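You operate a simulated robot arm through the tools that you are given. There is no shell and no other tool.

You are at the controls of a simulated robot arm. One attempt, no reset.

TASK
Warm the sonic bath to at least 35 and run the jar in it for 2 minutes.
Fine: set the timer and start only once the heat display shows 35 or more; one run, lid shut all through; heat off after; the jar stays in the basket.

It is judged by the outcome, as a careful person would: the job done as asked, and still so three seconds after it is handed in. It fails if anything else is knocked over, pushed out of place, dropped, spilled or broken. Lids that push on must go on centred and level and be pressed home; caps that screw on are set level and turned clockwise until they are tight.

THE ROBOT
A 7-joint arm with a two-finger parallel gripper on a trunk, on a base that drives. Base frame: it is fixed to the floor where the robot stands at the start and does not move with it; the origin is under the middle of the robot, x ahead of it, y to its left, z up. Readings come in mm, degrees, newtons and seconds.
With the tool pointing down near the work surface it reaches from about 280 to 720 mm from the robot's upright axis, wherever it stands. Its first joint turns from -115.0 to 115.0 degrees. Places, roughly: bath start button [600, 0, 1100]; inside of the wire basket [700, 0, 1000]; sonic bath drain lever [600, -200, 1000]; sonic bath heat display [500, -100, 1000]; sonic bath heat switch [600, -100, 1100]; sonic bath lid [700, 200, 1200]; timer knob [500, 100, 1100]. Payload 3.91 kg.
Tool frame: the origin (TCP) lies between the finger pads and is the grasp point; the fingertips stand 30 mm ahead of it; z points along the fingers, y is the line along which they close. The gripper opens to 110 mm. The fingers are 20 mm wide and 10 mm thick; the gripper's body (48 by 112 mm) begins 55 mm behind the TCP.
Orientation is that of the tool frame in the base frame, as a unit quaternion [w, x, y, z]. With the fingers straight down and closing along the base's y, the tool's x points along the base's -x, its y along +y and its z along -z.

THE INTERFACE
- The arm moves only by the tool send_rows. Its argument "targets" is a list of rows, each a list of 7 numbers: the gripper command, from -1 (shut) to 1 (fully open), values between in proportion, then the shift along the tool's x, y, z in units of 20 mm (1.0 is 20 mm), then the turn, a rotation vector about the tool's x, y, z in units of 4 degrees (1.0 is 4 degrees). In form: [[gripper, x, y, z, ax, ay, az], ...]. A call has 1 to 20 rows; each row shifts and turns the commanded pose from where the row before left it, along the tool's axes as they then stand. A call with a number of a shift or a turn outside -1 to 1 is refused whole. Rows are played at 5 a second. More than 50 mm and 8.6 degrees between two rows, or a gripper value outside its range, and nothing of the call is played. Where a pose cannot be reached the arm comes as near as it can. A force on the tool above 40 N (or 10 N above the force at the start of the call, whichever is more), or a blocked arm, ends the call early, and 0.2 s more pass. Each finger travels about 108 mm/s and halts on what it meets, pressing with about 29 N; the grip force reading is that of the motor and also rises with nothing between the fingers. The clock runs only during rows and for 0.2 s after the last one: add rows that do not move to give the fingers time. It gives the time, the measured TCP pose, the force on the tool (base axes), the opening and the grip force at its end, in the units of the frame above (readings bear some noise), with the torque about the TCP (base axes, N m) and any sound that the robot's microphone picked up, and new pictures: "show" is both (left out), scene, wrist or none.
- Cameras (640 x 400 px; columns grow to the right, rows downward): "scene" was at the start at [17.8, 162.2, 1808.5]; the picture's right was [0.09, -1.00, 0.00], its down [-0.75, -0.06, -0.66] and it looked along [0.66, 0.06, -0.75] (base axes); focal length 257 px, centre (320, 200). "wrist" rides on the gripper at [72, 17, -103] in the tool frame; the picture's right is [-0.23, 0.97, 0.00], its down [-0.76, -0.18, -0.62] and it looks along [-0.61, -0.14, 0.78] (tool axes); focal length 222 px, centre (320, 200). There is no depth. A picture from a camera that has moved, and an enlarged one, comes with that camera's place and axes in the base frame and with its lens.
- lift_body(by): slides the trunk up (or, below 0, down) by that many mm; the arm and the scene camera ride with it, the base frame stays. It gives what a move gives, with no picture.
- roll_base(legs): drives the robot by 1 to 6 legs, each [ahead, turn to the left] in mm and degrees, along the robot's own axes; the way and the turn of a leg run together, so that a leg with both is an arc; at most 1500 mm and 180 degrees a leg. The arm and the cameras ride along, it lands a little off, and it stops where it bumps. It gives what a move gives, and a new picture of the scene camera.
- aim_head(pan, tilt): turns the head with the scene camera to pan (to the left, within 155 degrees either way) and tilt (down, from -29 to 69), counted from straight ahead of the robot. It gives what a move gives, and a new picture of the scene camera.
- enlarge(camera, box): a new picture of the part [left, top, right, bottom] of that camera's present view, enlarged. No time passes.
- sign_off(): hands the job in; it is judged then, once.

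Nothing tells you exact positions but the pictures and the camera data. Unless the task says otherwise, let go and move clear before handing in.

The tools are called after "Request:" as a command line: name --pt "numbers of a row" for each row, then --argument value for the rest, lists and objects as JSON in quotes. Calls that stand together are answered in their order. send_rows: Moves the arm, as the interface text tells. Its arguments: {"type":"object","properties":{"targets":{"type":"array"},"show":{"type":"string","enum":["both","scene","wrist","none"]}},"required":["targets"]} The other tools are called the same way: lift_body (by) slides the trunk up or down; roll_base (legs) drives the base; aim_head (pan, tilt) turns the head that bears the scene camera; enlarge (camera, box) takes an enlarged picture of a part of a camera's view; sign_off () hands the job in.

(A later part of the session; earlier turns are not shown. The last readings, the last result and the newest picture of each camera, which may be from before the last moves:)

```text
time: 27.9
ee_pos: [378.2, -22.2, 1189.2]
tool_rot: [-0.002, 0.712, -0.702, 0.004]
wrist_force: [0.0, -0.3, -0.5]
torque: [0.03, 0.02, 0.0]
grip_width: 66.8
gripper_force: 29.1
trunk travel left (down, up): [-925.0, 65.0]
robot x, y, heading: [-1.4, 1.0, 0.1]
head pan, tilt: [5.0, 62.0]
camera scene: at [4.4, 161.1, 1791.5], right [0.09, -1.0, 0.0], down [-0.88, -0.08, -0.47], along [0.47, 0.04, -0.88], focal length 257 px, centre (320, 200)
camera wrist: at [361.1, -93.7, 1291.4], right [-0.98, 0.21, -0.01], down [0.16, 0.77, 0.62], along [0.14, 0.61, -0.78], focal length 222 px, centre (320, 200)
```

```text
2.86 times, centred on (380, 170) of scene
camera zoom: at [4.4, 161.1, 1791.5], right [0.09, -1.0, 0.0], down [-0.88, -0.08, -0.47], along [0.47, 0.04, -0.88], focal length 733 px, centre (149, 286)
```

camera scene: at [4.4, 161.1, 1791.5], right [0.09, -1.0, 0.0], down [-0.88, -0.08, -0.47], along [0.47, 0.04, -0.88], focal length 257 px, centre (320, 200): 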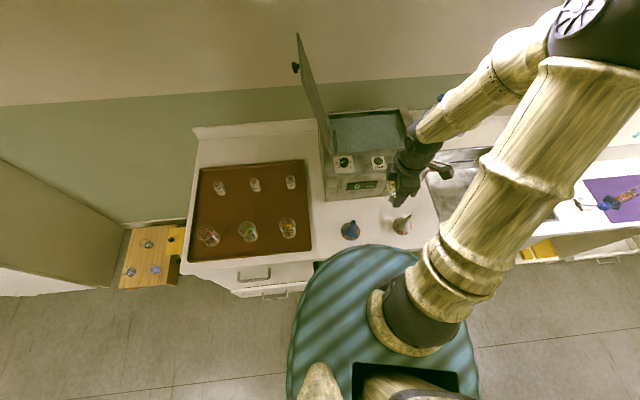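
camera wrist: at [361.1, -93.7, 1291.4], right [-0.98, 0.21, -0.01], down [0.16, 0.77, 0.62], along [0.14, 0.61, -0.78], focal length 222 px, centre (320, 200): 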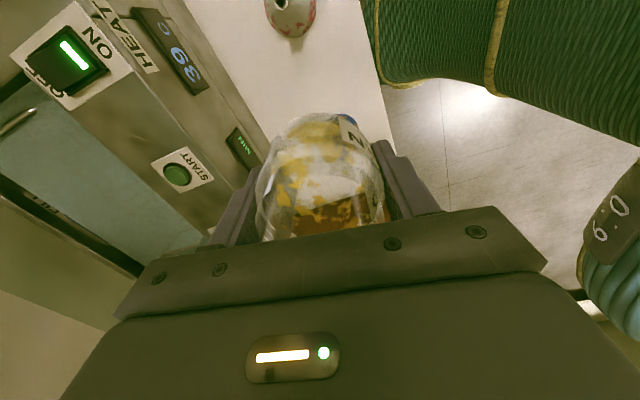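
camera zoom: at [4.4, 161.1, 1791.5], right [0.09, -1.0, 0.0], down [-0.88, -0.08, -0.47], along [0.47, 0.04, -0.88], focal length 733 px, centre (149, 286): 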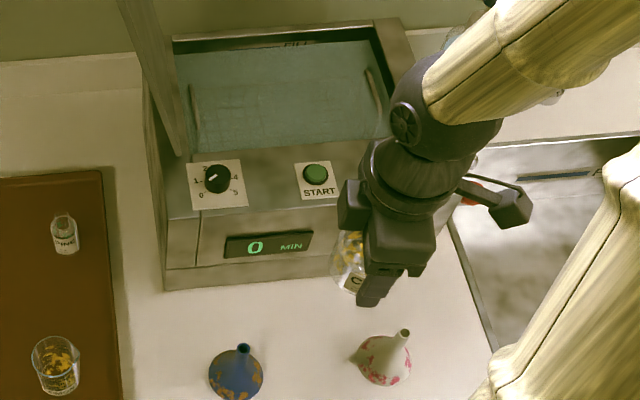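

The jar is up and the display reads 39. I'll carry it over the basket centre, near (690, 42), and align the gripper with the bath.

Request:
send_rows --pt "-0.5 -0.187 -0.978 0 0 0 0" --pt "-0.5 -0.187 -0.978 0 0 0 0" --pt "-0.5 -0.187 -0.978 0 0 0 0" --pt "-0.5 -0.187 -0.978 0 0 0 0" --pt "-0.5 -0.187 -0.978 0 0 0 0" --pt "-0.5 -0.187 -0.978 0 0 0 0" --pt "-0.5 -0.187 -0.978 0 0 0 0" --pt "-0.5 -0.187 -0.978 0 0 0 0" --pt "-0.5 -0.187 -0.978 0 0 0 0" --pt "-0.5 -0.187 -0.978 0 0 0 0" --pt "-0.5 -0.187 -0.978 0 0 0 0" --pt "-0.5 -0.187 -0.978 0 0 0 0" --pt "-0.5 -0.187 -0.978 0 0 0 0" --pt "-0.5 -0.187 -0.978 0 0 0 0" --pt "-0.5 -0.187 -0.978 0 0 0 0" --pt "-0.5 -0.187 -0.978 0 0 0 0" --pt "-0.5 0 0 0 0 0 -0.8" --pt "-0.5 0 0 0 0 0 -0.8" --pt "-0.5 0 0 0 0 0 -0.8" --pt "-0.5 0 0 0 0 0 0"

Request:
enlarge --camera "scene" --box '[320, 80, 440, 200]'

Request:
enlarge --camera "wrist" --box '[180, 0, 480, 240]'

```text
time: 32.1
ee_pos: [690.4, 41.5, 1191.6]
tool_rot: [-0.002, 0.768, -0.64, 0.004]
wrist_force: [0.2, -1.6, -1.0]
torque: [0.02, 0.02, -0.01]
grip_width: 66.8
gripper_force: 29.1
trunk travel left (down, up): [-925.0, 65.0]
robot x, y, heading: [-3.9, 0.7, -0.1]
head pan, tilt: [5.0, 62.0]
camera scene: at [4.1, 161.2, 1791.5], right [0.09, -1.0, 0.0], down [-0.88, -0.08, -0.47], along [0.47, 0.04, -0.88], focal length 257 px, centre (320, 200)
camera wrist: at [684.9, -33.6, 1294.1], right [-1.0, 0.05, -0.01], down [0.03, 0.78, 0.62], along [0.04, 0.62, -0.78], focal length 222 px, centre (320, 200)
```

scene: 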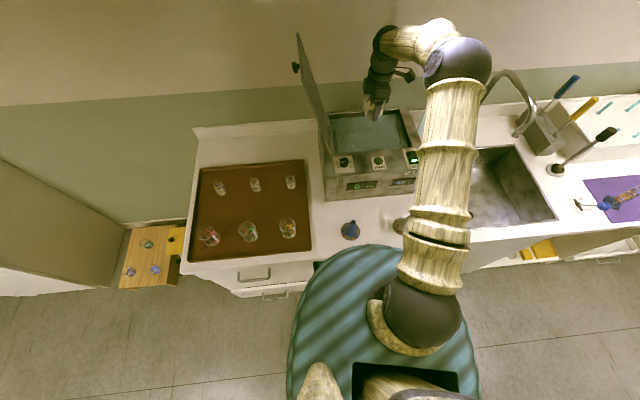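
wrist: 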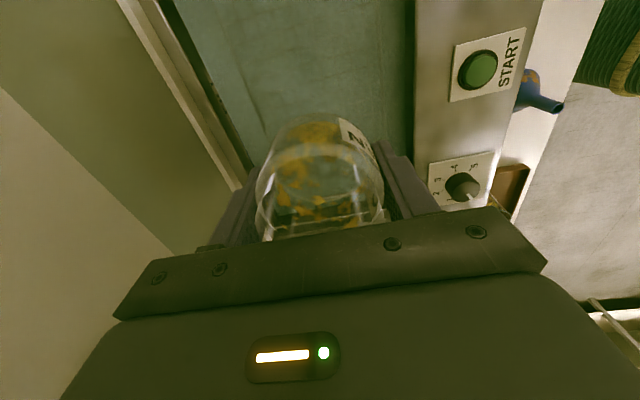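

```text
3.33 times, centred on (380, 140) of scene
camera zoom: at [4.1, 161.2, 1791.5], right [0.09, -1.0, 0.0], down [-0.88, -0.08, -0.47], along [0.47, 0.04, -0.88], focal length 856 px, centre (120, 400)
```

zoom: 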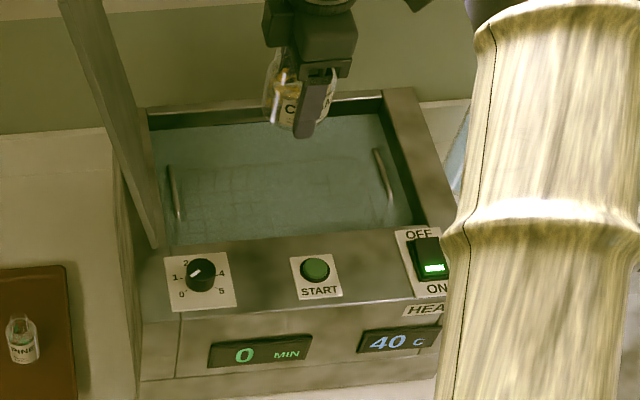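

```text
1.67 times, centred on (330, 120) of wrist
camera zoom: at [684.9, -33.6, 1294.1], right [-1.0, 0.05, -0.01], down [0.03, 0.78, 0.62], along [0.04, 0.62, -0.78], focal length 370 px, centre (303, 333)
```

zoom: 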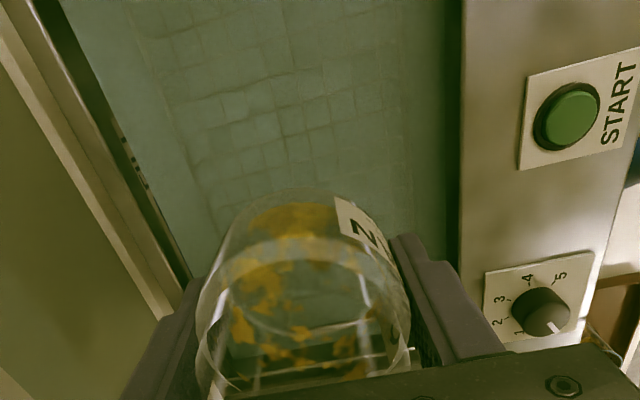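

The jar is over the basket centre, so I'll lower it into the bath and check as I go.

Request:
send_rows --pt "-0.5 0 0 0.8 0 0 0" --pt "-0.5 0 0 0.8 0 0 0" --pt "-0.5 0 0 0.8 0 0 0" --pt "-0.5 0 0 0.8 0 0 0" --pt "-0.5 0 0 0.8 0 0 0" --pt "-0.5 0 0 0.5 0 0 0" --pt "-0.5 0 0 0.5 0 0 0" --pt "-0.5 0 0 0.5 0 0 0" --pt "-0.5 0 0 0.5 0 0 0" --pt "-0.5 0 0 0 0 0 0"

Request:
enlarge --camera "scene" --box '[320, 80, 440, 200]'

Request:
enlarge --camera "wrist" --box '[180, 0, 480, 240]'

```text
time: 34.3
ee_pos: [690.2, 39.4, 1070.4]
tool_rot: [-0.002, 0.768, -0.64, 0.004]
wrist_force: [0.4, 0.2, -1.6]
torque: [0.0, -0.02, 0.01]
grip_width: 67.0
gripper_force: 28.8
trunk travel left (down, up): [-925.0, 65.0]
robot x, y, heading: [0.5, 2.5, 0.0]
head pan, tilt: [5.0, 62.0]
camera scene: at [3.6, 161.1, 1791.5], right [0.09, -1.0, 0.0], down [-0.88, -0.08, -0.47], along [0.47, 0.04, -0.88], focal length 257 px, centre (320, 200)
camera wrist: at [685.6, -34.6, 1173.1], right [-1.0, 0.05, -0.01], down [0.03, 0.78, 0.62], along [0.04, 0.62, -0.78], focal length 222 px, centre (320, 200)
```

scene: 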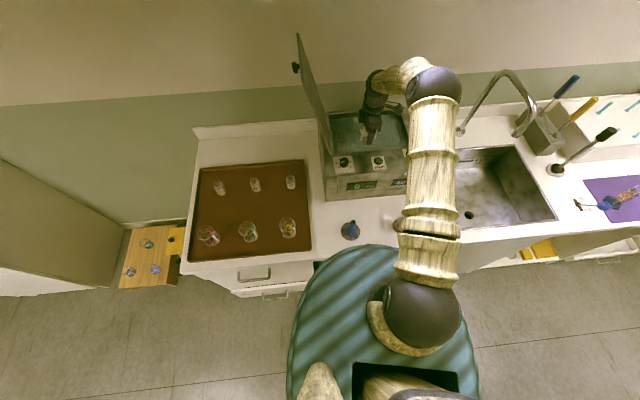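
wrist: 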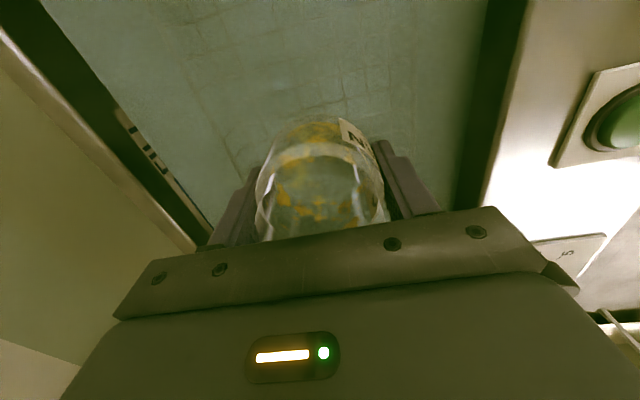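

```text
3.33 times, centred on (380, 140) of scene
camera zoom: at [3.6, 161.1, 1791.5], right [0.09, -1.0, 0.0], down [-0.88, -0.08, -0.47], along [0.47, 0.04, -0.88], focal length 856 px, centre (120, 400)
```

zoom: 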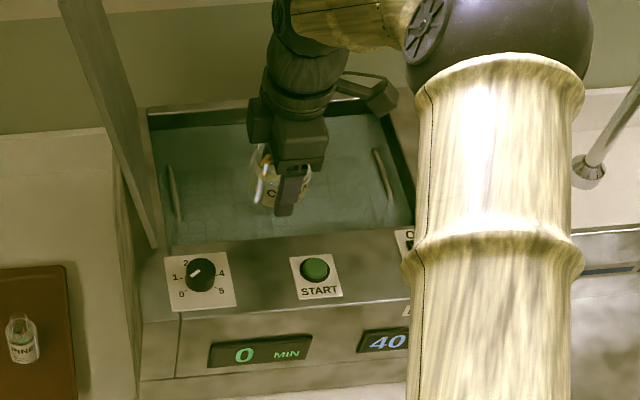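

```text
1.67 times, centred on (330, 120) of wrist
camera zoom: at [685.6, -34.6, 1173.1], right [-1.0, 0.05, -0.01], down [0.03, 0.78, 0.62], along [0.04, 0.62, -0.78], focal length 370 px, centre (303, 333)
```

zoom: 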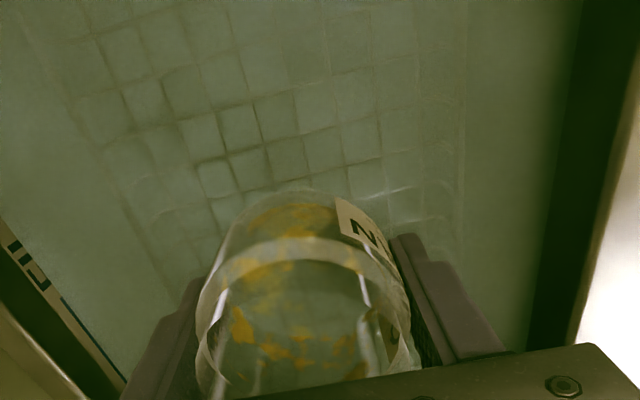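

Request:
send_rows --pt "-0.5 0 0 0.4 0 0 0" --pt "-0.5 0 0 0.4 0 0 0" --pt "-0.5 0 0 0.4 0 0 0" --pt "-0.5 0 0 0 0 0 0"

Request:
enlarge --camera "scene" --box '[320, 80, 440, 200]'

Request:
enlarge --camera "wrist" --box '[180, 0, 480, 240]'

```text
time: 35.3
ee_pos: [692.4, 40.8, 1045.3]
tool_rot: [-0.002, 0.768, -0.64, 0.003]
wrist_force: [0.6, -0.1, -0.7]
torque: [0.02, 0.03, 0.01]
grip_width: 67.0
gripper_force: 28.7
trunk travel left (down, up): [-925.0, 65.0]
robot x, y, heading: [1.1, -0.4, 0.2]
head pan, tilt: [5.0, 62.0]
camera scene: at [3.8, 161.1, 1791.5], right [0.09, -1.0, 0.0], down [-0.88, -0.08, -0.47], along [0.47, 0.04, -0.88], focal length 257 px, centre (320, 200)
camera wrist: at [686.3, -33.7, 1149.3], right [-1.0, 0.05, -0.01], down [0.03, 0.78, 0.62], along [0.04, 0.62, -0.78], focal length 222 px, centre (320, 200)
```

scene: 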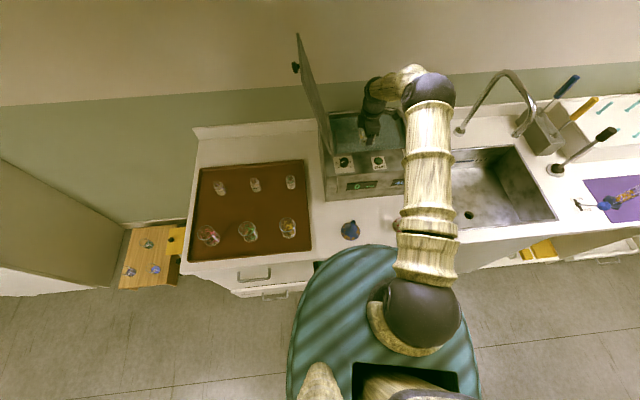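
wrist: 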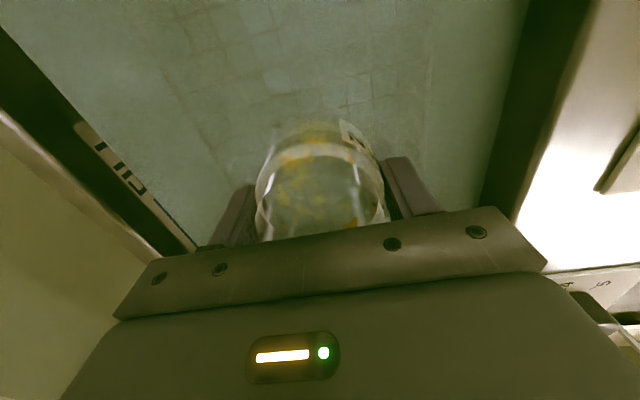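

```text
3.33 times, centred on (380, 140) of scene
camera zoom: at [3.8, 161.1, 1791.5], right [0.09, -1.0, 0.0], down [-0.88, -0.08, -0.47], along [0.47, 0.04, -0.88], focal length 856 px, centre (120, 400)
```

zoom: 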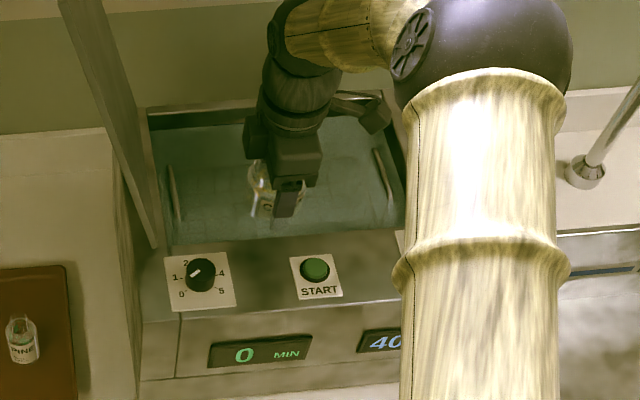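

```text
1.67 times, centred on (330, 120) of wrist
camera zoom: at [686.3, -33.7, 1149.3], right [-1.0, 0.05, -0.01], down [0.03, 0.78, 0.62], along [0.04, 0.62, -0.78], focal length 370 px, centre (303, 333)
```

zoom: 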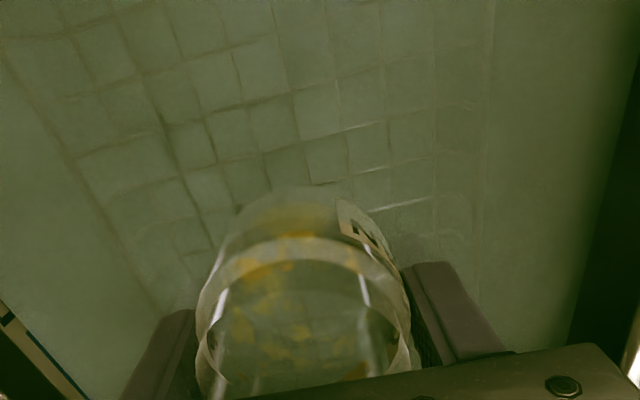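

Request:
send_rows --pt "-0.5 0 0 0.25 0 0 0" --pt "-0.5 0 0 0.25 0 0 0" --pt "-0.5 0 0 0.25 0 0 0" --pt "-0.5 0 0 0 0 0 0" --show "wrist"

Request:
send_rows --pt "-0.5 0 0 0.2 0 0 0" --pt "-0.5 0 0 0.2 0 0 0" --pt "-0.5 0 0 0 0 0 0" --show "wrist"

```text
time: 36.3
ee_pos: [691.0, 40.9, 1032.5]
tool_rot: [-0.002, 0.768, -0.641, 0.004]
wrist_force: [0.0, -0.1, 0.1]
torque: [0.02, 0.01, 0.0]
grip_width: 66.8
gripper_force: 28.9
trunk travel left (down, up): [-925.0, 65.0]
robot x, y, heading: [1.7, 2.4, -0.1]
head pan, tilt: [5.0, 62.0]
camera wrist: at [685.9, -34.1, 1135.4], right [-1.0, 0.05, -0.01], down [0.03, 0.78, 0.62], along [0.04, 0.62, -0.78], focal length 222 px, centre (320, 200)
```

wrist: 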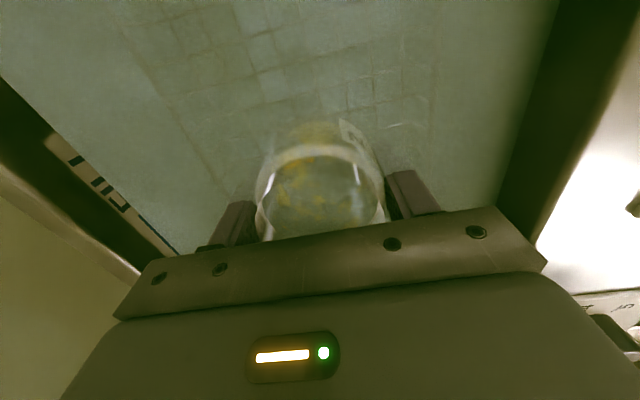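

```text
time: 37.1
ee_pos: [690.5, 39.8, 1025.3]
tool_rot: [-0.003, 0.768, -0.64, 0.003]
wrist_force: [0.2, 0.5, -0.7]
torque: [0.04, -0.02, 0.01]
grip_width: 66.9
gripper_force: 29.1
trunk travel left (down, up): [-925.0, 65.0]
robot x, y, heading: [-0.9, -0.1, 0.1]
head pan, tilt: [5.0, 62.0]
camera wrist: at [686.3, -34.0, 1127.6], right [-1.0, 0.05, -0.01], down [0.03, 0.78, 0.62], along [0.04, 0.62, -0.78], focal length 222 px, centre (320, 200)
```

wrist: 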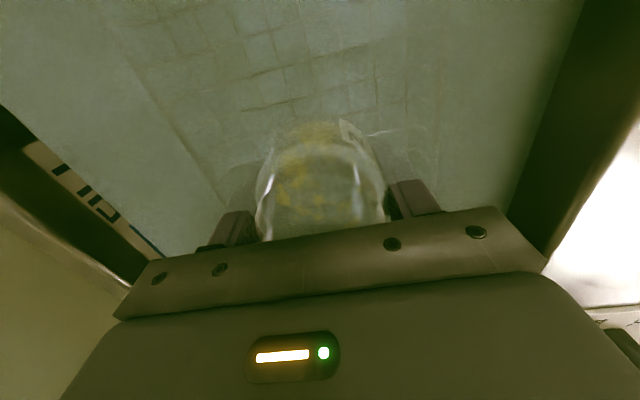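

Request:
send_rows --pt "-0.5 0 0 0.2 0 0 0" --pt "-0.5 0 0 0.15 0 0 0" --pt "-0.5 0 0 0 0 0 0" --show "none"

Request:
send_rows --pt "-0.5 0 0 0.15 0 0 0" --pt "-0.5 0 0 0.15 0 0 0" --pt "-0.5 0 0 0 0 0 0" --show "wrist"

```text
time: 37.9
ee_pos: [690.7, 40.1, 1017.9]
tool_rot: [-0.003, 0.768, -0.64, 0.004]
wrist_force: [0.3, 0.3, -0.1]
torque: [0.03, -0.02, -0.02]
grip_width: 67.0
gripper_force: 29.3
trunk travel left (down, up): [-925.0, 65.0]
robot x, y, heading: [2.0, 2.7, 0.1]
head pan, tilt: [5.0, 62.0]
```

```text
time: 38.7
ee_pos: [688.7, 39.8, 1011.1]
tool_rot: [-0.001, 0.768, -0.64, 0.004]
wrist_force: [-0.6, -0.5, -0.2]
torque: [0.0, 0.03, -0.01]
grip_width: 66.7
gripper_force: 29.0
trunk travel left (down, up): [-925.0, 65.0]
robot x, y, heading: [1.0, 0.8, 0.3]
head pan, tilt: [5.0, 62.0]
camera wrist: at [685.7, -34.1, 1114.1], right [-1.0, 0.05, -0.01], down [0.03, 0.78, 0.62], along [0.04, 0.62, -0.78], focal length 222 px, centre (320, 200)
```

wrist: 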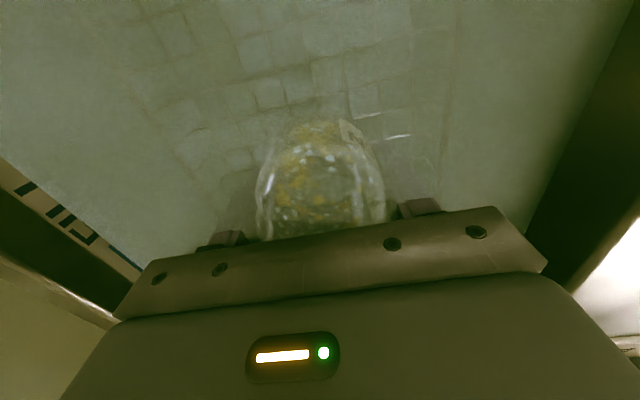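

Request:
send_rows --pt "-0.5 0 0 0.2 0 0 0" --pt "-0.5 0 0 0.2 0 0 0" --pt "-0.5 0 0 0 0 0 0" --show "none"

Request:
send_rows --pt "-0.5 0 0 0.15 0 0 0" --pt "-0.5 0 0 0.15 0 0 0" --pt "-0.5 0 0 0 0 0 0"

Request:
enlarge --camera "scene" --box '[320, 80, 440, 200]'

```text
time: 39.5
ee_pos: [690.2, 40.0, 1002.1]
tool_rot: [-0.003, 0.768, -0.64, 0.004]
wrist_force: [-0.1, 0.6, -1.7]
torque: [-0.01, -0.01, 0.01]
grip_width: 67.1
gripper_force: 29.2
trunk travel left (down, up): [-925.0, 65.0]
robot x, y, heading: [-2.2, -1.5, -0.1]
head pan, tilt: [5.0, 62.0]
```

```text
time: 40.3
ee_pos: [690.2, 38.9, 998.4]
tool_rot: [-0.001, 0.768, -0.64, 0.005]
wrist_force: [-0.6, -0.1, -1.0]
torque: [0.02, 0.02, 0.03]
grip_width: 66.9
gripper_force: 29.4
trunk travel left (down, up): [-925.0, 65.0]
robot x, y, heading: [1.3, 0.8, -0.0]
head pan, tilt: [5.0, 62.0]
camera scene: at [3.9, 161.1, 1791.5], right [0.09, -1.0, 0.0], down [-0.88, -0.08, -0.47], along [0.47, 0.04, -0.88], focal length 257 px, centre (320, 200)
camera wrist: at [686.3, -34.4, 1100.2], right [-1.0, 0.05, -0.01], down [0.03, 0.78, 0.62], along [0.04, 0.62, -0.78], focal length 222 px, centre (320, 200)
```

scene: 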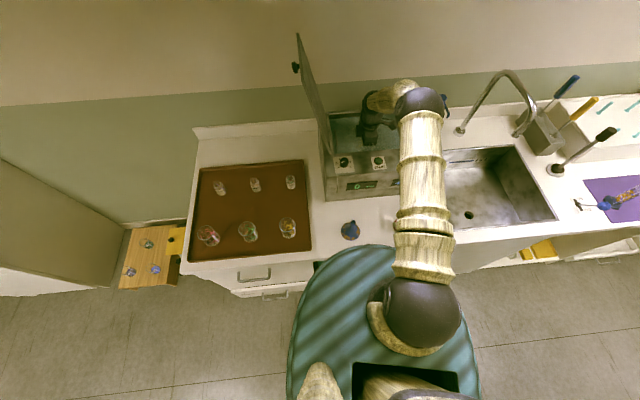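
wrist: 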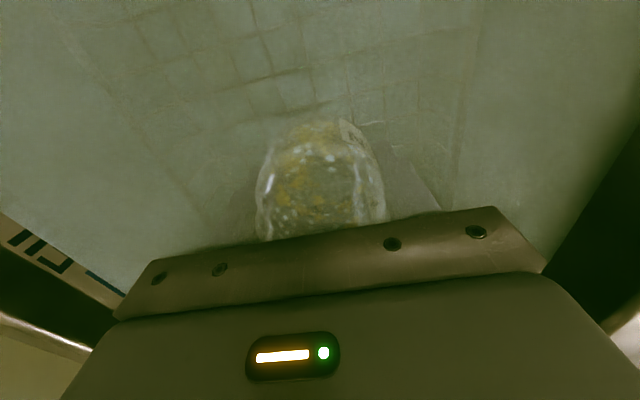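

```text
3.33 times, centred on (380, 140) of scene
camera zoom: at [3.9, 161.1, 1791.5], right [0.09, -1.0, 0.0], down [-0.88, -0.08, -0.47], along [0.47, 0.04, -0.88], focal length 856 px, centre (120, 400)
```

zoom: 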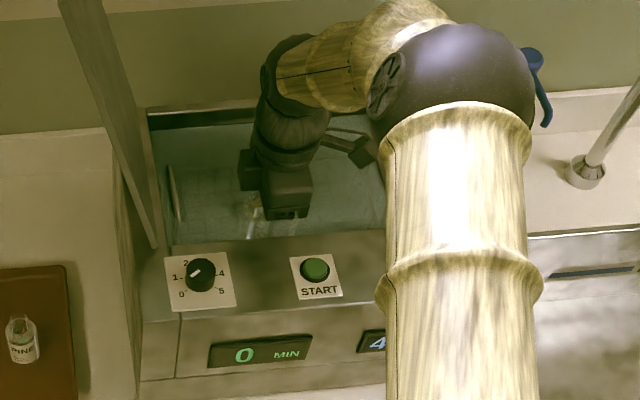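

Request:
send_rows --pt "-0.5 0 0 0.15 0 0 0" --pt "-0.5 0 0 0.15 0 0 0" --pt "-0.5 0 0 0 0 0 0" --show "none"

Request:
send_rows --pt "-0.5 0 0 0.15 0 0 0" --pt "-0.5 0 0 0.15 0 0 0" --pt "-0.5 0 0 0 0 0 0" --show "wrist"

```text
time: 41.1
ee_pos: [691.4, 39.7, 991.7]
tool_rot: [-0.002, 0.769, -0.64, 0.004]
wrist_force: [-0.3, 0.4, -1.2]
torque: [0.05, 0.01, -0.01]
grip_width: 66.6
gripper_force: 29.4
trunk travel left (down, up): [-925.0, 65.0]
robot x, y, heading: [-0.9, 1.4, -0.2]
head pan, tilt: [5.0, 62.0]
```

```text
time: 41.9
ee_pos: [691.2, 41.1, 985.0]
tool_rot: [-0.002, 0.768, -0.64, 0.005]
wrist_force: [-0.1, 1.3, 0.8]
torque: [0.01, 0.02, 0.01]
grip_width: 66.8
gripper_force: 28.7
trunk travel left (down, up): [-925.0, 65.0]
robot x, y, heading: [-4.5, 0.3, -0.1]
head pan, tilt: [5.0, 62.0]
camera wrist: at [686.4, -33.3, 1087.7], right [-1.0, 0.05, -0.01], down [0.03, 0.78, 0.62], along [0.04, 0.62, -0.78], focal length 222 px, centre (320, 200)
```

wrist: 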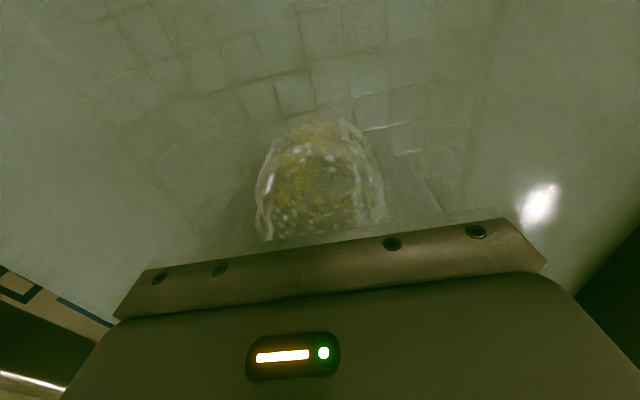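

Request:
send_rows --pt "-0.5 0 0 0.12 0 0 0" --pt "-0.5 0 0 0.12 0 0 0" --pt "-0.5 0 0 0 0 0 0" --show "none"

Request:
send_rows --pt "-0.5 0 0 0.12 0 0 0" --pt "-0.5 0 0 0.12 0 0 0" --pt "-0.5 0 0 0 0 0 0" --show "wrist"

```text
time: 42.7
ee_pos: [690.6, 41.4, 984.6]
tool_rot: [-0.004, 0.768, -0.641, 0.008]
wrist_force: [4.7, 3.9, 31.6]
torque: [0.01, 1.03, -0.09]
grip_width: 67.0
gripper_force: 29.2
trunk travel left (down, up): [-925.0, 65.0]
robot x, y, heading: [-0.4, 0.7, -0.1]
head pan, tilt: [5.0, 62.0]
```

```text
time: 43.1
ee_pos: [691.7, 40.7, 985.3]
tool_rot: [-0.006, 0.767, -0.641, 0.006]
wrist_force: [-6.6, 1.2, 19.1]
torque: [0.01, 0.97, -0.07]
grip_width: 67.1
gripper_force: 29.5
trunk travel left (down, up): [-925.0, 65.0]
robot x, y, heading: [-0.8, 0.3, -0.0]
head pan, tilt: [5.0, 62.0]
stopped in row 2: the force on the tool passed its limit at 44 N (the readings are from after the stop); the commanded pose is now the measured one
camera wrist: at [687.1, -33.6, 1087.5], right [-1.0, 0.05, -0.02], down [0.03, 0.78, 0.62], along [0.05, 0.62, -0.78], focal length 222 px, centre (320, 200)
```

wrist: 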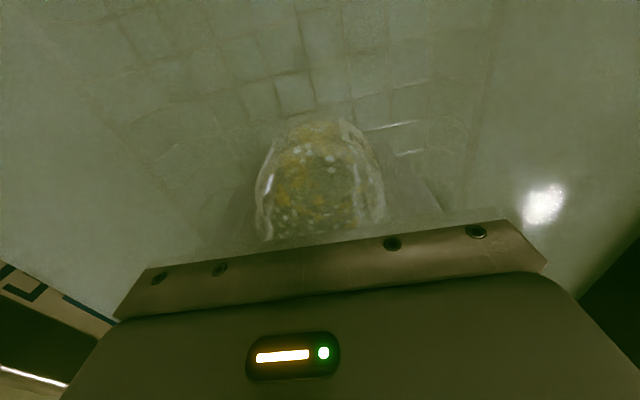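

The jar touched the basket floor at TCP z 984.5. I'll ease the pressure, open the fingers partway and look.

Request:
send_rows --pt "-0.5 0 0 -0.03 0 0 0" --pt "-0.5 0 0 0 0 0 0" --show "none"

Request:
send_rows --pt "0.35 0 0 0 0 0 0" --pt "0.5 0 0 0 0 0 0" --pt "0.6 0 0 0 0 0 0" --pt "0.6 0 0 0 0 0 0" --show "wrist"

Request:
enlarge --camera "wrist" --box '[180, 60, 480, 260]'

```text
time: 43.7
ee_pos: [692.2, 39.7, 985.6]
tool_rot: [-0.005, 0.768, -0.64, 0.007]
wrist_force: [0.0, 1.2, 19.7]
torque: [-0.01, 0.79, -0.03]
grip_width: 67.1
gripper_force: 29.1
trunk travel left (down, up): [-925.0, 65.0]
robot x, y, heading: [1.0, -0.8, 0.2]
head pan, tilt: [5.0, 62.0]
```

```text
time: 44.7
ee_pos: [692.3, 40.4, 984.8]
tool_rot: [-0.006, 0.768, -0.641, 0.008]
wrist_force: [8.8, 1.6, 27.7]
torque: [-0.07, 1.05, -0.02]
grip_width: 83.4
gripper_force: 0.1
trunk travel left (down, up): [-925.0, 65.0]
robot x, y, heading: [-0.6, 0.1, 0.1]
head pan, tilt: [5.0, 62.0]
camera wrist: at [687.3, -33.7, 1087.6], right [-1.0, 0.05, -0.02], down [0.03, 0.78, 0.62], along [0.05, 0.62, -0.78], focal length 222 px, centre (320, 200)
```

wrist: 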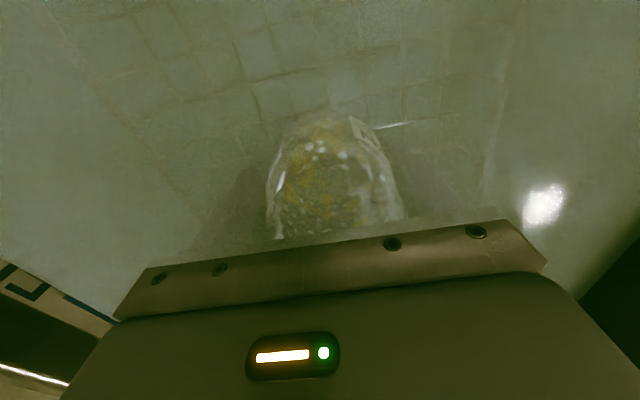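

```text
2.00 times, centred on (330, 160) of wrist
camera zoom: at [687.3, -33.7, 1087.6], right [-1.0, 0.05, -0.02], down [0.03, 0.78, 0.62], along [0.05, 0.62, -0.78], focal length 444 px, centre (300, 280)
```

zoom: 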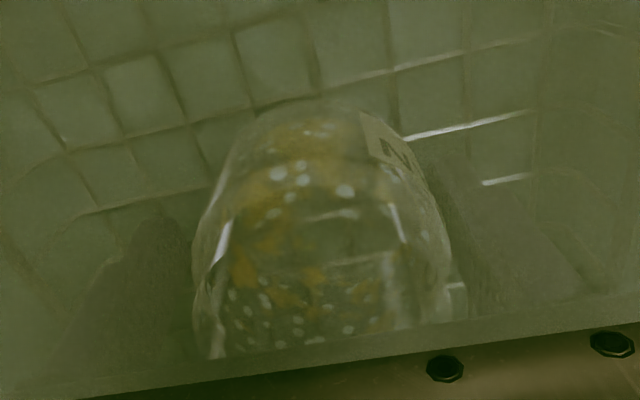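

The leftover force looks like a fingertip resting on the basket floor. I'll raise a few millimetres, open a bit wider, then withdraw slowly.

Request:
send_rows --pt "0.6 0 0 -0.2 0 0 0" --pt "0.8 0 0 -0.1 0 0 0" --pt "0.8 0 0 0 0 0 0" --show "wrist"

Request:
enlarge --camera "wrist" --box '[180, 60, 480, 260]'

```text
time: 45.5
ee_pos: [692.3, 38.8, 986.3]
tool_rot: [-0.003, 0.768, -0.641, 0.005]
wrist_force: [-0.2, -0.4, 0.6]
torque: [0.01, 0.03, 0.01]
grip_width: 99.0
gripper_force: 0.0
trunk travel left (down, up): [-925.0, 65.0]
robot x, y, heading: [-2.1, 0.9, 0.1]
head pan, tilt: [5.0, 62.0]
camera wrist: at [687.6, -34.1, 1089.9], right [-1.0, 0.05, -0.01], down [0.03, 0.78, 0.62], along [0.04, 0.62, -0.78], focal length 222 px, centre (320, 200)
```

wrist: 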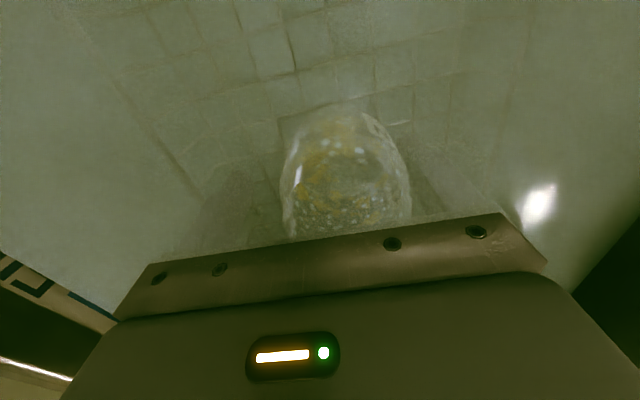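

```text
2.00 times, centred on (330, 160) of wrist
camera zoom: at [687.6, -34.1, 1089.9], right [-1.0, 0.05, -0.01], down [0.03, 0.78, 0.62], along [0.04, 0.62, -0.78], focal length 444 px, centre (300, 280)
```

zoom: 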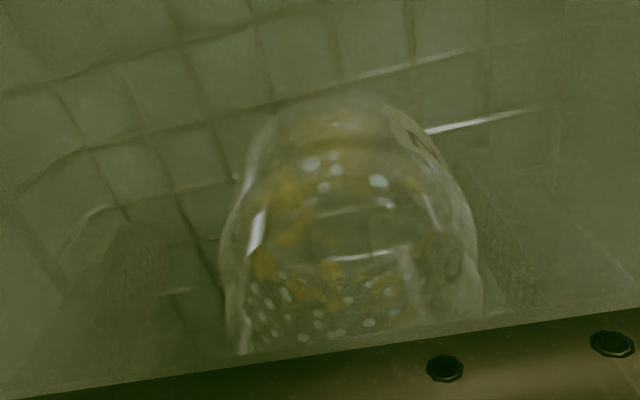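

Request:
send_rows --pt "0.8 0 0.25 0 0 0 0" --pt "0.8 0 0.25 0 0 0 0" --pt "0.8 0 0 0 0 0 0" --show "wrist"

Request:
enlarge --camera "wrist" --box '[180, 60, 480, 260]'

```text
time: 46.3
ee_pos: [682.9, 37.8, 987.3]
tool_rot: [-0.005, 0.767, -0.641, 0.005]
wrist_force: [-0.8, 0.5, -0.3]
torque: [0.02, 0.0, -0.03]
grip_width: 99.3
gripper_force: 0.0
trunk travel left (down, up): [-925.0, 65.0]
robot x, y, heading: [-0.4, 0.8, 0.2]
head pan, tilt: [5.0, 62.0]
camera wrist: at [678.5, -35.6, 1090.4], right [-1.0, 0.05, -0.02], down [0.03, 0.78, 0.62], along [0.04, 0.62, -0.78], focal length 222 px, centre (320, 200)
```

wrist: 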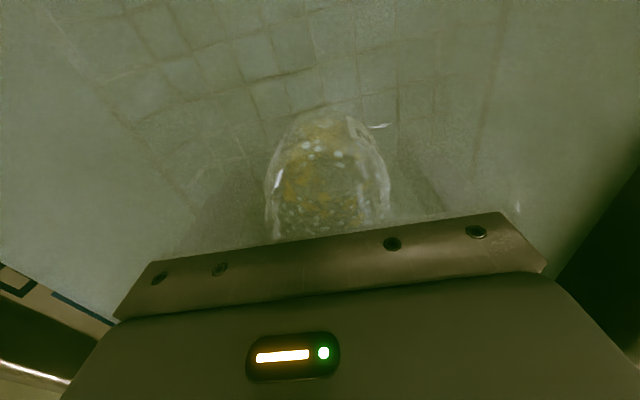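

```text
2.00 times, centred on (330, 160) of wrist
camera zoom: at [678.5, -35.6, 1090.4], right [-1.0, 0.05, -0.02], down [0.03, 0.78, 0.62], along [0.04, 0.62, -0.78], focal length 444 px, centre (300, 280)
```

zoom: 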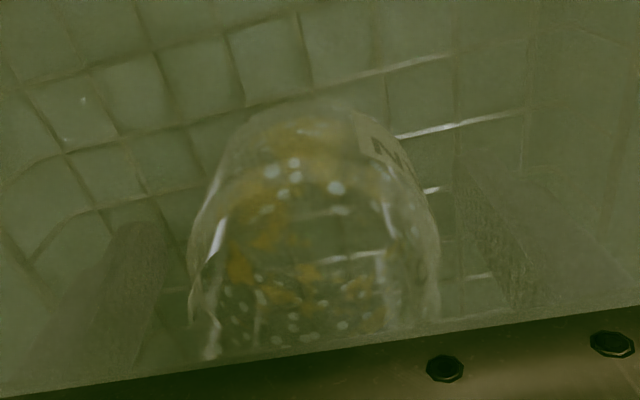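

The jar now stands free between the fingers, so I'll withdraw straight up.

Request:
send_rows --pt "0.8 0 0 -0.25 0 0 0" --pt "0.8 0 0 -0.5 0 0 0" --pt "0.8 0 0 -0.5 0 0 0" --pt "0.8 0 0 -0.5 0 0 0" --pt "0.8 0 0 -0.8 0 0 0" --pt "0.8 0 0 -0.8 0 0 0" --pt "0.8 0 0 -0.8 0 0 0" --pt "0.8 0 0 -1 0 0 0" --pt "0.8 0 0 -1 0 0 0" --pt "0.8 0 0 -1 0 0 0" --pt "0.8 0 0 -1 0 0 0" --pt "0.8 0 0 -1 0 0 0" --pt "0.8 0 0 -1 0 0 0" --pt "0.8 0 0 -1 0 0 0" --pt "0.8 0 0 -1 0 0 0" --pt "0.8 0 0 0 0 0 0"

Request:
enlarge --camera "wrist" --box '[180, 0, 480, 240]'

Request:
enlarge --camera "scene" --box '[270, 20, 430, 200]'

```text
time: 49.7
ee_pos: [681.1, 39.8, 1231.5]
tool_rot: [-0.005, 0.768, -0.641, 0.007]
wrist_force: [0.3, 0.0, -0.1]
torque: [-0.01, -0.01, 0.03]
grip_width: 99.0
gripper_force: 0.1
trunk travel left (down, up): [-925.0, 65.0]
robot x, y, heading: [-2.3, -2.9, 0.1]
head pan, tilt: [5.0, 62.0]
camera scene: at [4.2, 161.1, 1791.5], right [0.09, -1.0, 0.0], down [-0.88, -0.08, -0.47], along [0.47, 0.04, -0.88], focal length 257 px, centre (320, 200)
camera wrist: at [674.6, -34.7, 1333.6], right [-1.0, 0.05, -0.02], down [0.03, 0.78, 0.62], along [0.04, 0.62, -0.78], focal length 222 px, centre (320, 200)
```

scene: 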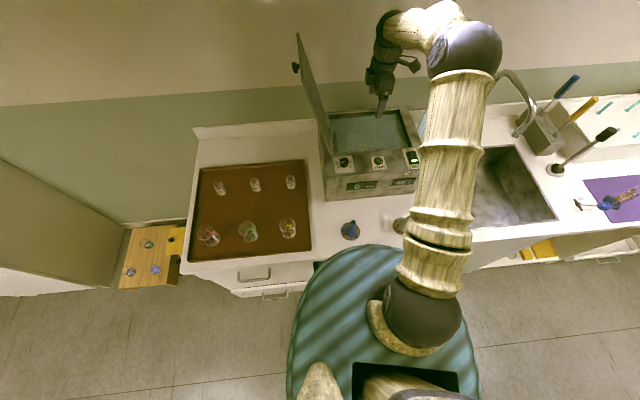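
wrist: 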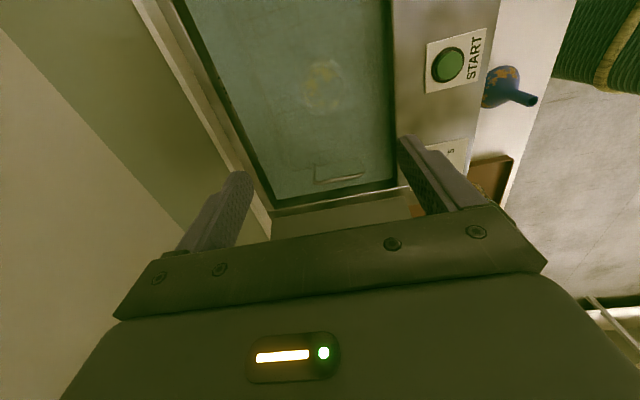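

```text
1.67 times, centred on (330, 120) of wrist
camera zoom: at [674.6, -34.7, 1333.6], right [-1.0, 0.05, -0.02], down [0.03, 0.78, 0.62], along [0.04, 0.62, -0.78], focal length 370 px, centre (303, 333)
```

zoom: 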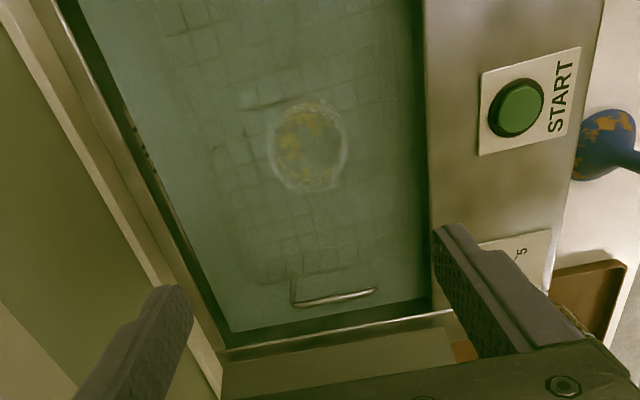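

```text
2.22 times, centred on (350, 110) of scene
camera zoom: at [4.2, 161.1, 1791.5], right [0.09, -1.0, 0.0], down [-0.88, -0.08, -0.47], along [0.47, 0.04, -0.88], focal length 570 px, centre (253, 400)
```

zoom: 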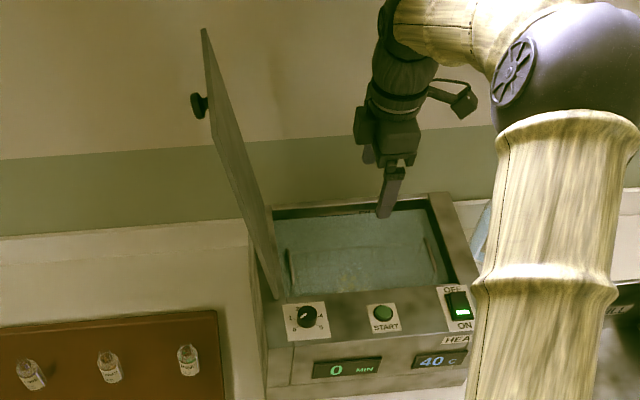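

The jar stands upright in the middle of the basket and the bath holds 40 °C. Next is the lid. It hinges along the left side and leans about 16° past upright, so I'll straddle its front edge with open fingers and swing it down under control. First I back the gripper away and turn it.

Request:
send_rows --pt "0.8 -0.18 0.983 -0.36 0 0 0" --pt "0.8 -0.18 0.983 -0.36 0 0 0" --pt "0.8 -0.18 0.983 -0.36 0 0 0" --pt "0.8 -0.18 0.983 -0.36 0 0 0" --pt "0.8 -0.18 0.983 -0.36 0 0 0" --pt "0.8 -0.18 0.983 -0.36 0 0 0" --pt "0.8 -0.18 0.983 -0.36 0 0 0" --pt "0.8 -0.18 0.983 -0.36 0 0 0" --pt "0.8 -0.18 0.983 -0.36 0 0 0" --pt "0.8 -0.18 0.983 -0.36 0 0 0" --pt "0.8 -0.18 0.983 -0.36 0 0 0" --pt "0.8 0 0 0 0 0 0" --show "none"

Request:
send_rows --pt "0.8 0 0 0 0 0 1" --pt "0.8 0 0 0 0 0 1" --pt "0.8 0 0 0 0 0 1" --pt "0.8 0 0 0 0 0 1" --pt "0.8 0 0 0 0 0 1" --pt "0.8 0 0 0 0 0 1" --pt "0.8 0 0 0 0 0 1" --pt "0.8 0 0 0 0 0 1" --pt "0.8 0 0 0 0 0 1" --pt "0.8 0 0 0 0 0 1" --pt "0.8 0 0 0 0 0 1" --pt "0.8 0 0 0 0 0 1" --pt "0.8 0 0 0 0 0 1" --pt "0.8 0 0 0 0 0 1" --pt "0.8 0 0 0 0 0 1" --pt "0.8 0 0 0 0 0 1" --pt "0.8 0 0 0 0 0 1" --pt "0.8 0 0 0 0 0 1" --pt "0.8 0 0 0 0 0 1" --pt "0.8 0 0 0 0 0 1" --show "none"

Request:
send_rows --pt "0.8 0 0 0 0 0 1" --pt "0.8 0 0 0 0 0 1" --pt "0.8 0 0 0 0 0 0.5" --pt "0.8 0 0 0 0 0 0"

Request:
enlarge --camera "scene" --box '[270, 20, 430, 200]'

```text
time: 52.3
ee_pos: [460.0, 38.7, 1306.3]
tool_rot: [-0.005, 0.768, -0.641, 0.006]
wrist_force: [0.9, -1.0, -0.4]
torque: [0.03, 0.04, -0.02]
grip_width: 99.1
gripper_force: 0.1
trunk travel left (down, up): [-925.0, 65.0]
robot x, y, heading: [-2.1, -0.5, 0.3]
head pan, tilt: [5.0, 62.0]
```

```text
time: 56.5
ee_pos: [458.1, 38.4, 1305.5]
tool_rot: [0.008, -0.176, 0.984, -0.002]
wrist_force: [-0.1, -1.0, 0.2]
torque: [0.04, -0.01, -0.01]
grip_width: 99.1
gripper_force: 0.0
trunk travel left (down, up): [-925.0, 65.0]
robot x, y, heading: [-1.0, 1.1, 0.0]
head pan, tilt: [5.0, 62.0]
```

```text
time: 57.5
ee_pos: [459.9, 38.8, 1306.5]
tool_rot: [0.009, -0.09, 0.996, -0.001]
wrist_force: [-0.4, 0.1, -0.3]
torque: [0.01, -0.03, -0.04]
grip_width: 99.1
gripper_force: 0.0
trunk travel left (down, up): [-925.0, 65.0]
robot x, y, heading: [0.6, 1.1, -0.2]
head pan, tilt: [5.0, 62.0]
camera scene: at [3.7, 161.1, 1791.5], right [0.09, -1.0, 0.0], down [-0.88, -0.08, -0.47], along [0.47, 0.04, -0.88], focal length 257 px, centre (320, 200)
camera wrist: at [382.7, 43.1, 1407.8], right [0.05, 1.0, 0.0], down [0.77, -0.04, 0.64], along [0.64, -0.03, -0.77], focal length 222 px, centre (320, 200)
```

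scene: 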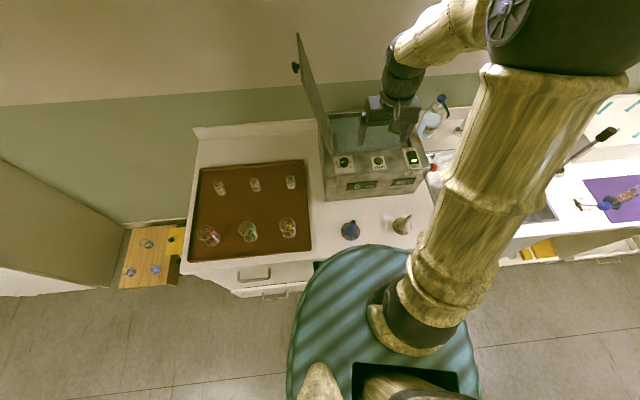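
wrist: 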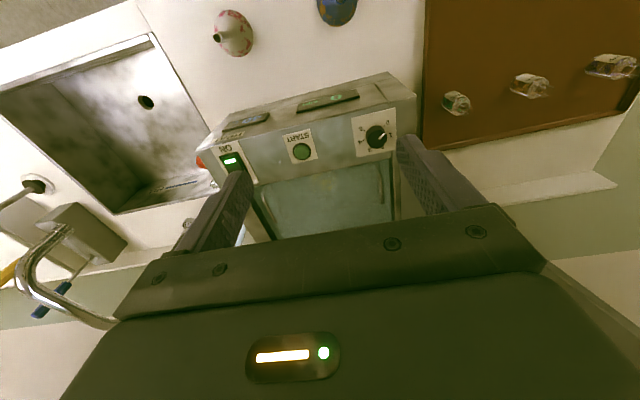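

```text
2.22 times, centred on (350, 110) of scene
camera zoom: at [3.7, 161.1, 1791.5], right [0.09, -1.0, 0.0], down [-0.88, -0.08, -0.47], along [0.47, 0.04, -0.88], focal length 570 px, centre (253, 400)
```

zoom: 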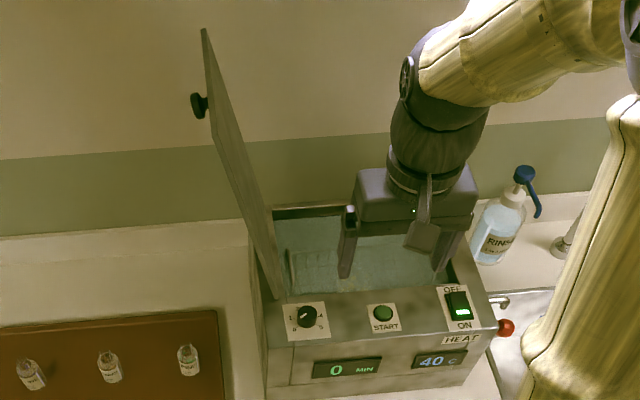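

Request:
aim_head --pan 10 --tilt 40

Request:
enlarge --camera "scene" --box '[280, 80, 440, 280]'

```text
time: 58.3
ee_pos: [458.6, 38.7, 1305.4]
tool_rot: [0.008, -0.089, 0.996, -0.002]
wrist_force: [0.4, -0.3, 1.1]
torque: [0.02, -0.04, 0.03]
grip_width: 98.8
gripper_force: 0.2
trunk travel left (down, up): [-925.0, 65.0]
robot x, y, heading: [1.6, -0.7, -0.4]
head pan, tilt: [10.0, 40.0]
camera scene: at [23.3, 170.2, 1820.5], right [0.17, -0.98, 0.0], down [-0.63, -0.11, -0.77], along [0.75, 0.13, -0.64], focal length 257 px, centre (320, 200)
```

scene: 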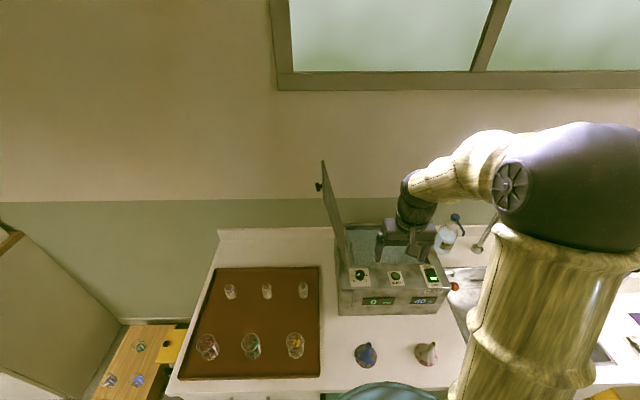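

```text
2.00 times, centred on (360, 180) of scene
camera zoom: at [23.3, 170.2, 1820.5], right [0.17, -0.98, 0.0], down [-0.63, -0.11, -0.77], along [0.75, 0.13, -0.64], focal length 513 px, centre (240, 240)
```

zoom: 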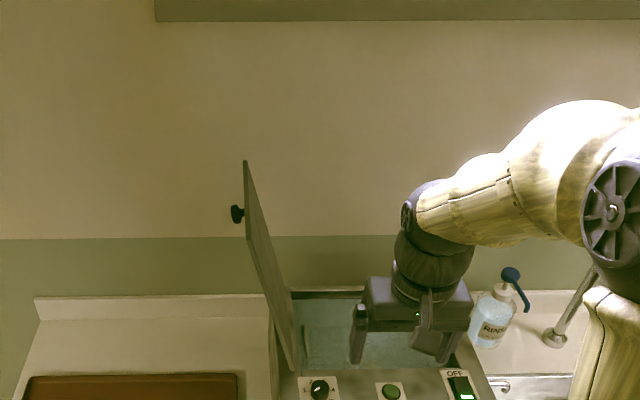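

The lid's front edge runs from its hinge at about (571, 177, 1070) up to its top at about (560, 255, 1355). I'll move in front of it and pitch the tool forward.

Request:
send_rows --pt "0.8 -0.235 0.89 0.025 0 0 0" --pt "0.8 -0.235 0.89 0.025 0 0 0" --pt "0.8 -0.235 0.89 0.025 0 0 0" --pt "0.8 -0.235 0.89 0.025 0 0 0" --pt "0.8 -0.235 0.89 0.025 0 0 0" --pt "0.8 -0.235 0.89 0.025 0 0 0" --pt "0.8 -0.235 0.89 0.025 0 0 0" --pt "0.8 -0.235 0.89 0.025 0 0 0" --pt "0.8 -0.235 0.89 0.025 0 0 0" --pt "0.8 -0.235 0.89 0.025 0 0 0" --pt "0.8 0 0 0 0 0 0" --show "none"

Request:
send_rows --pt "0.8 0 0 0 0 -1 0" --pt "0.8 0 0 0 0 -1 0" --pt "0.8 0 0 0 0 -1 0" --pt "0.8 0 0 0 0 -1 0" --pt "0.8 0 0 0 0 -1 0" --pt "0.8 0 0 0 0 -1 0" --pt "0.8 0 0 0 0 -1 0" --pt "0.8 0 0 0 0 -1 0" --pt "0.8 0 0 0 0 -1 0" --pt "0.8 0 0 0 0 0 0"

Request:
enlarge --camera "scene" --box '[280, 80, 440, 280]'

```text
time: 60.7
ee_pos: [470.9, 223.3, 1301.3]
tool_rot: [0.008, -0.09, 0.996, -0.001]
wrist_force: [-0.9, -0.1, 0.1]
torque: [0.02, 0.04, 0.01]
grip_width: 99.1
gripper_force: 0.0
trunk travel left (down, up): [-925.0, 65.0]
robot x, y, heading: [-0.2, -2.7, -0.1]
head pan, tilt: [10.0, 40.0]
```

```text
time: 62.9
ee_pos: [471.3, 221.6, 1300.5]
tool_rot: [0.316, -0.085, 0.945, 0.027]
wrist_force: [0.2, 0.0, 0.5]
torque: [0.0, 0.0, 0.04]
grip_width: 98.7
gripper_force: 0.1
trunk travel left (down, up): [-925.0, 65.0]
robot x, y, heading: [1.7, -1.7, 0.2]
head pan, tilt: [10.0, 40.0]
camera scene: at [24.0, 169.3, 1820.6], right [0.17, -0.98, 0.0], down [-0.63, -0.11, -0.77], along [0.75, 0.13, -0.64], focal length 257 px, centre (320, 200)
camera wrist: at [351.5, 216.6, 1340.3], right [0.0, 0.99, 0.13], down [0.26, -0.13, 0.96], along [0.97, 0.03, -0.26], focal length 222 px, centre (320, 200)
```

scene: 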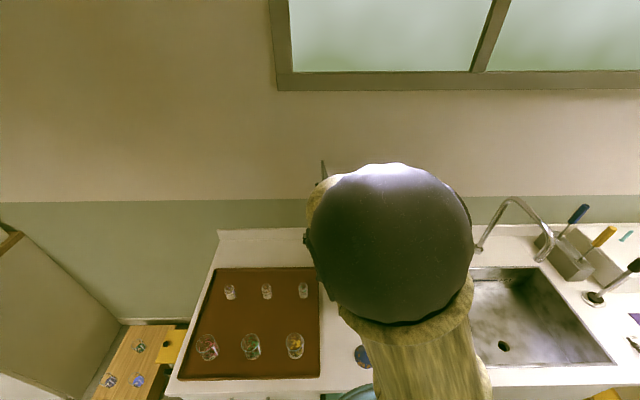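
wrist: 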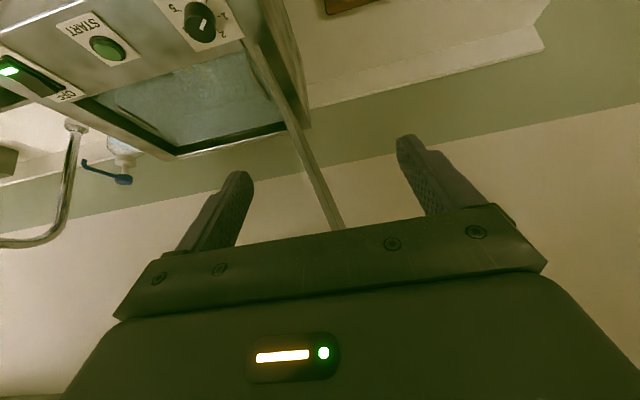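

```text
2.00 times, centred on (360, 180) of scene
camera zoom: at [24.0, 169.3, 1820.6], right [0.17, -0.98, 0.0], down [-0.63, -0.11, -0.77], along [0.75, 0.13, -0.64], focal length 513 px, centre (240, 240)
```

zoom: 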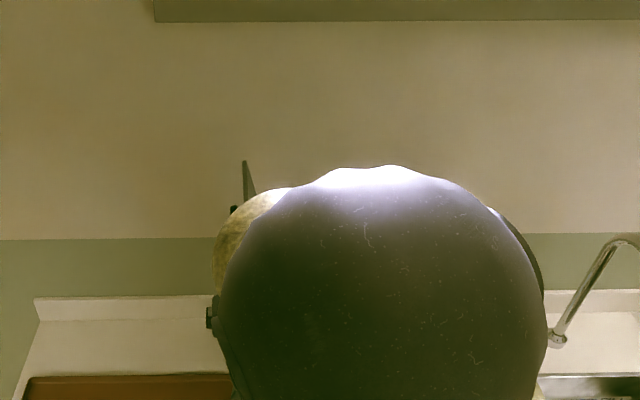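

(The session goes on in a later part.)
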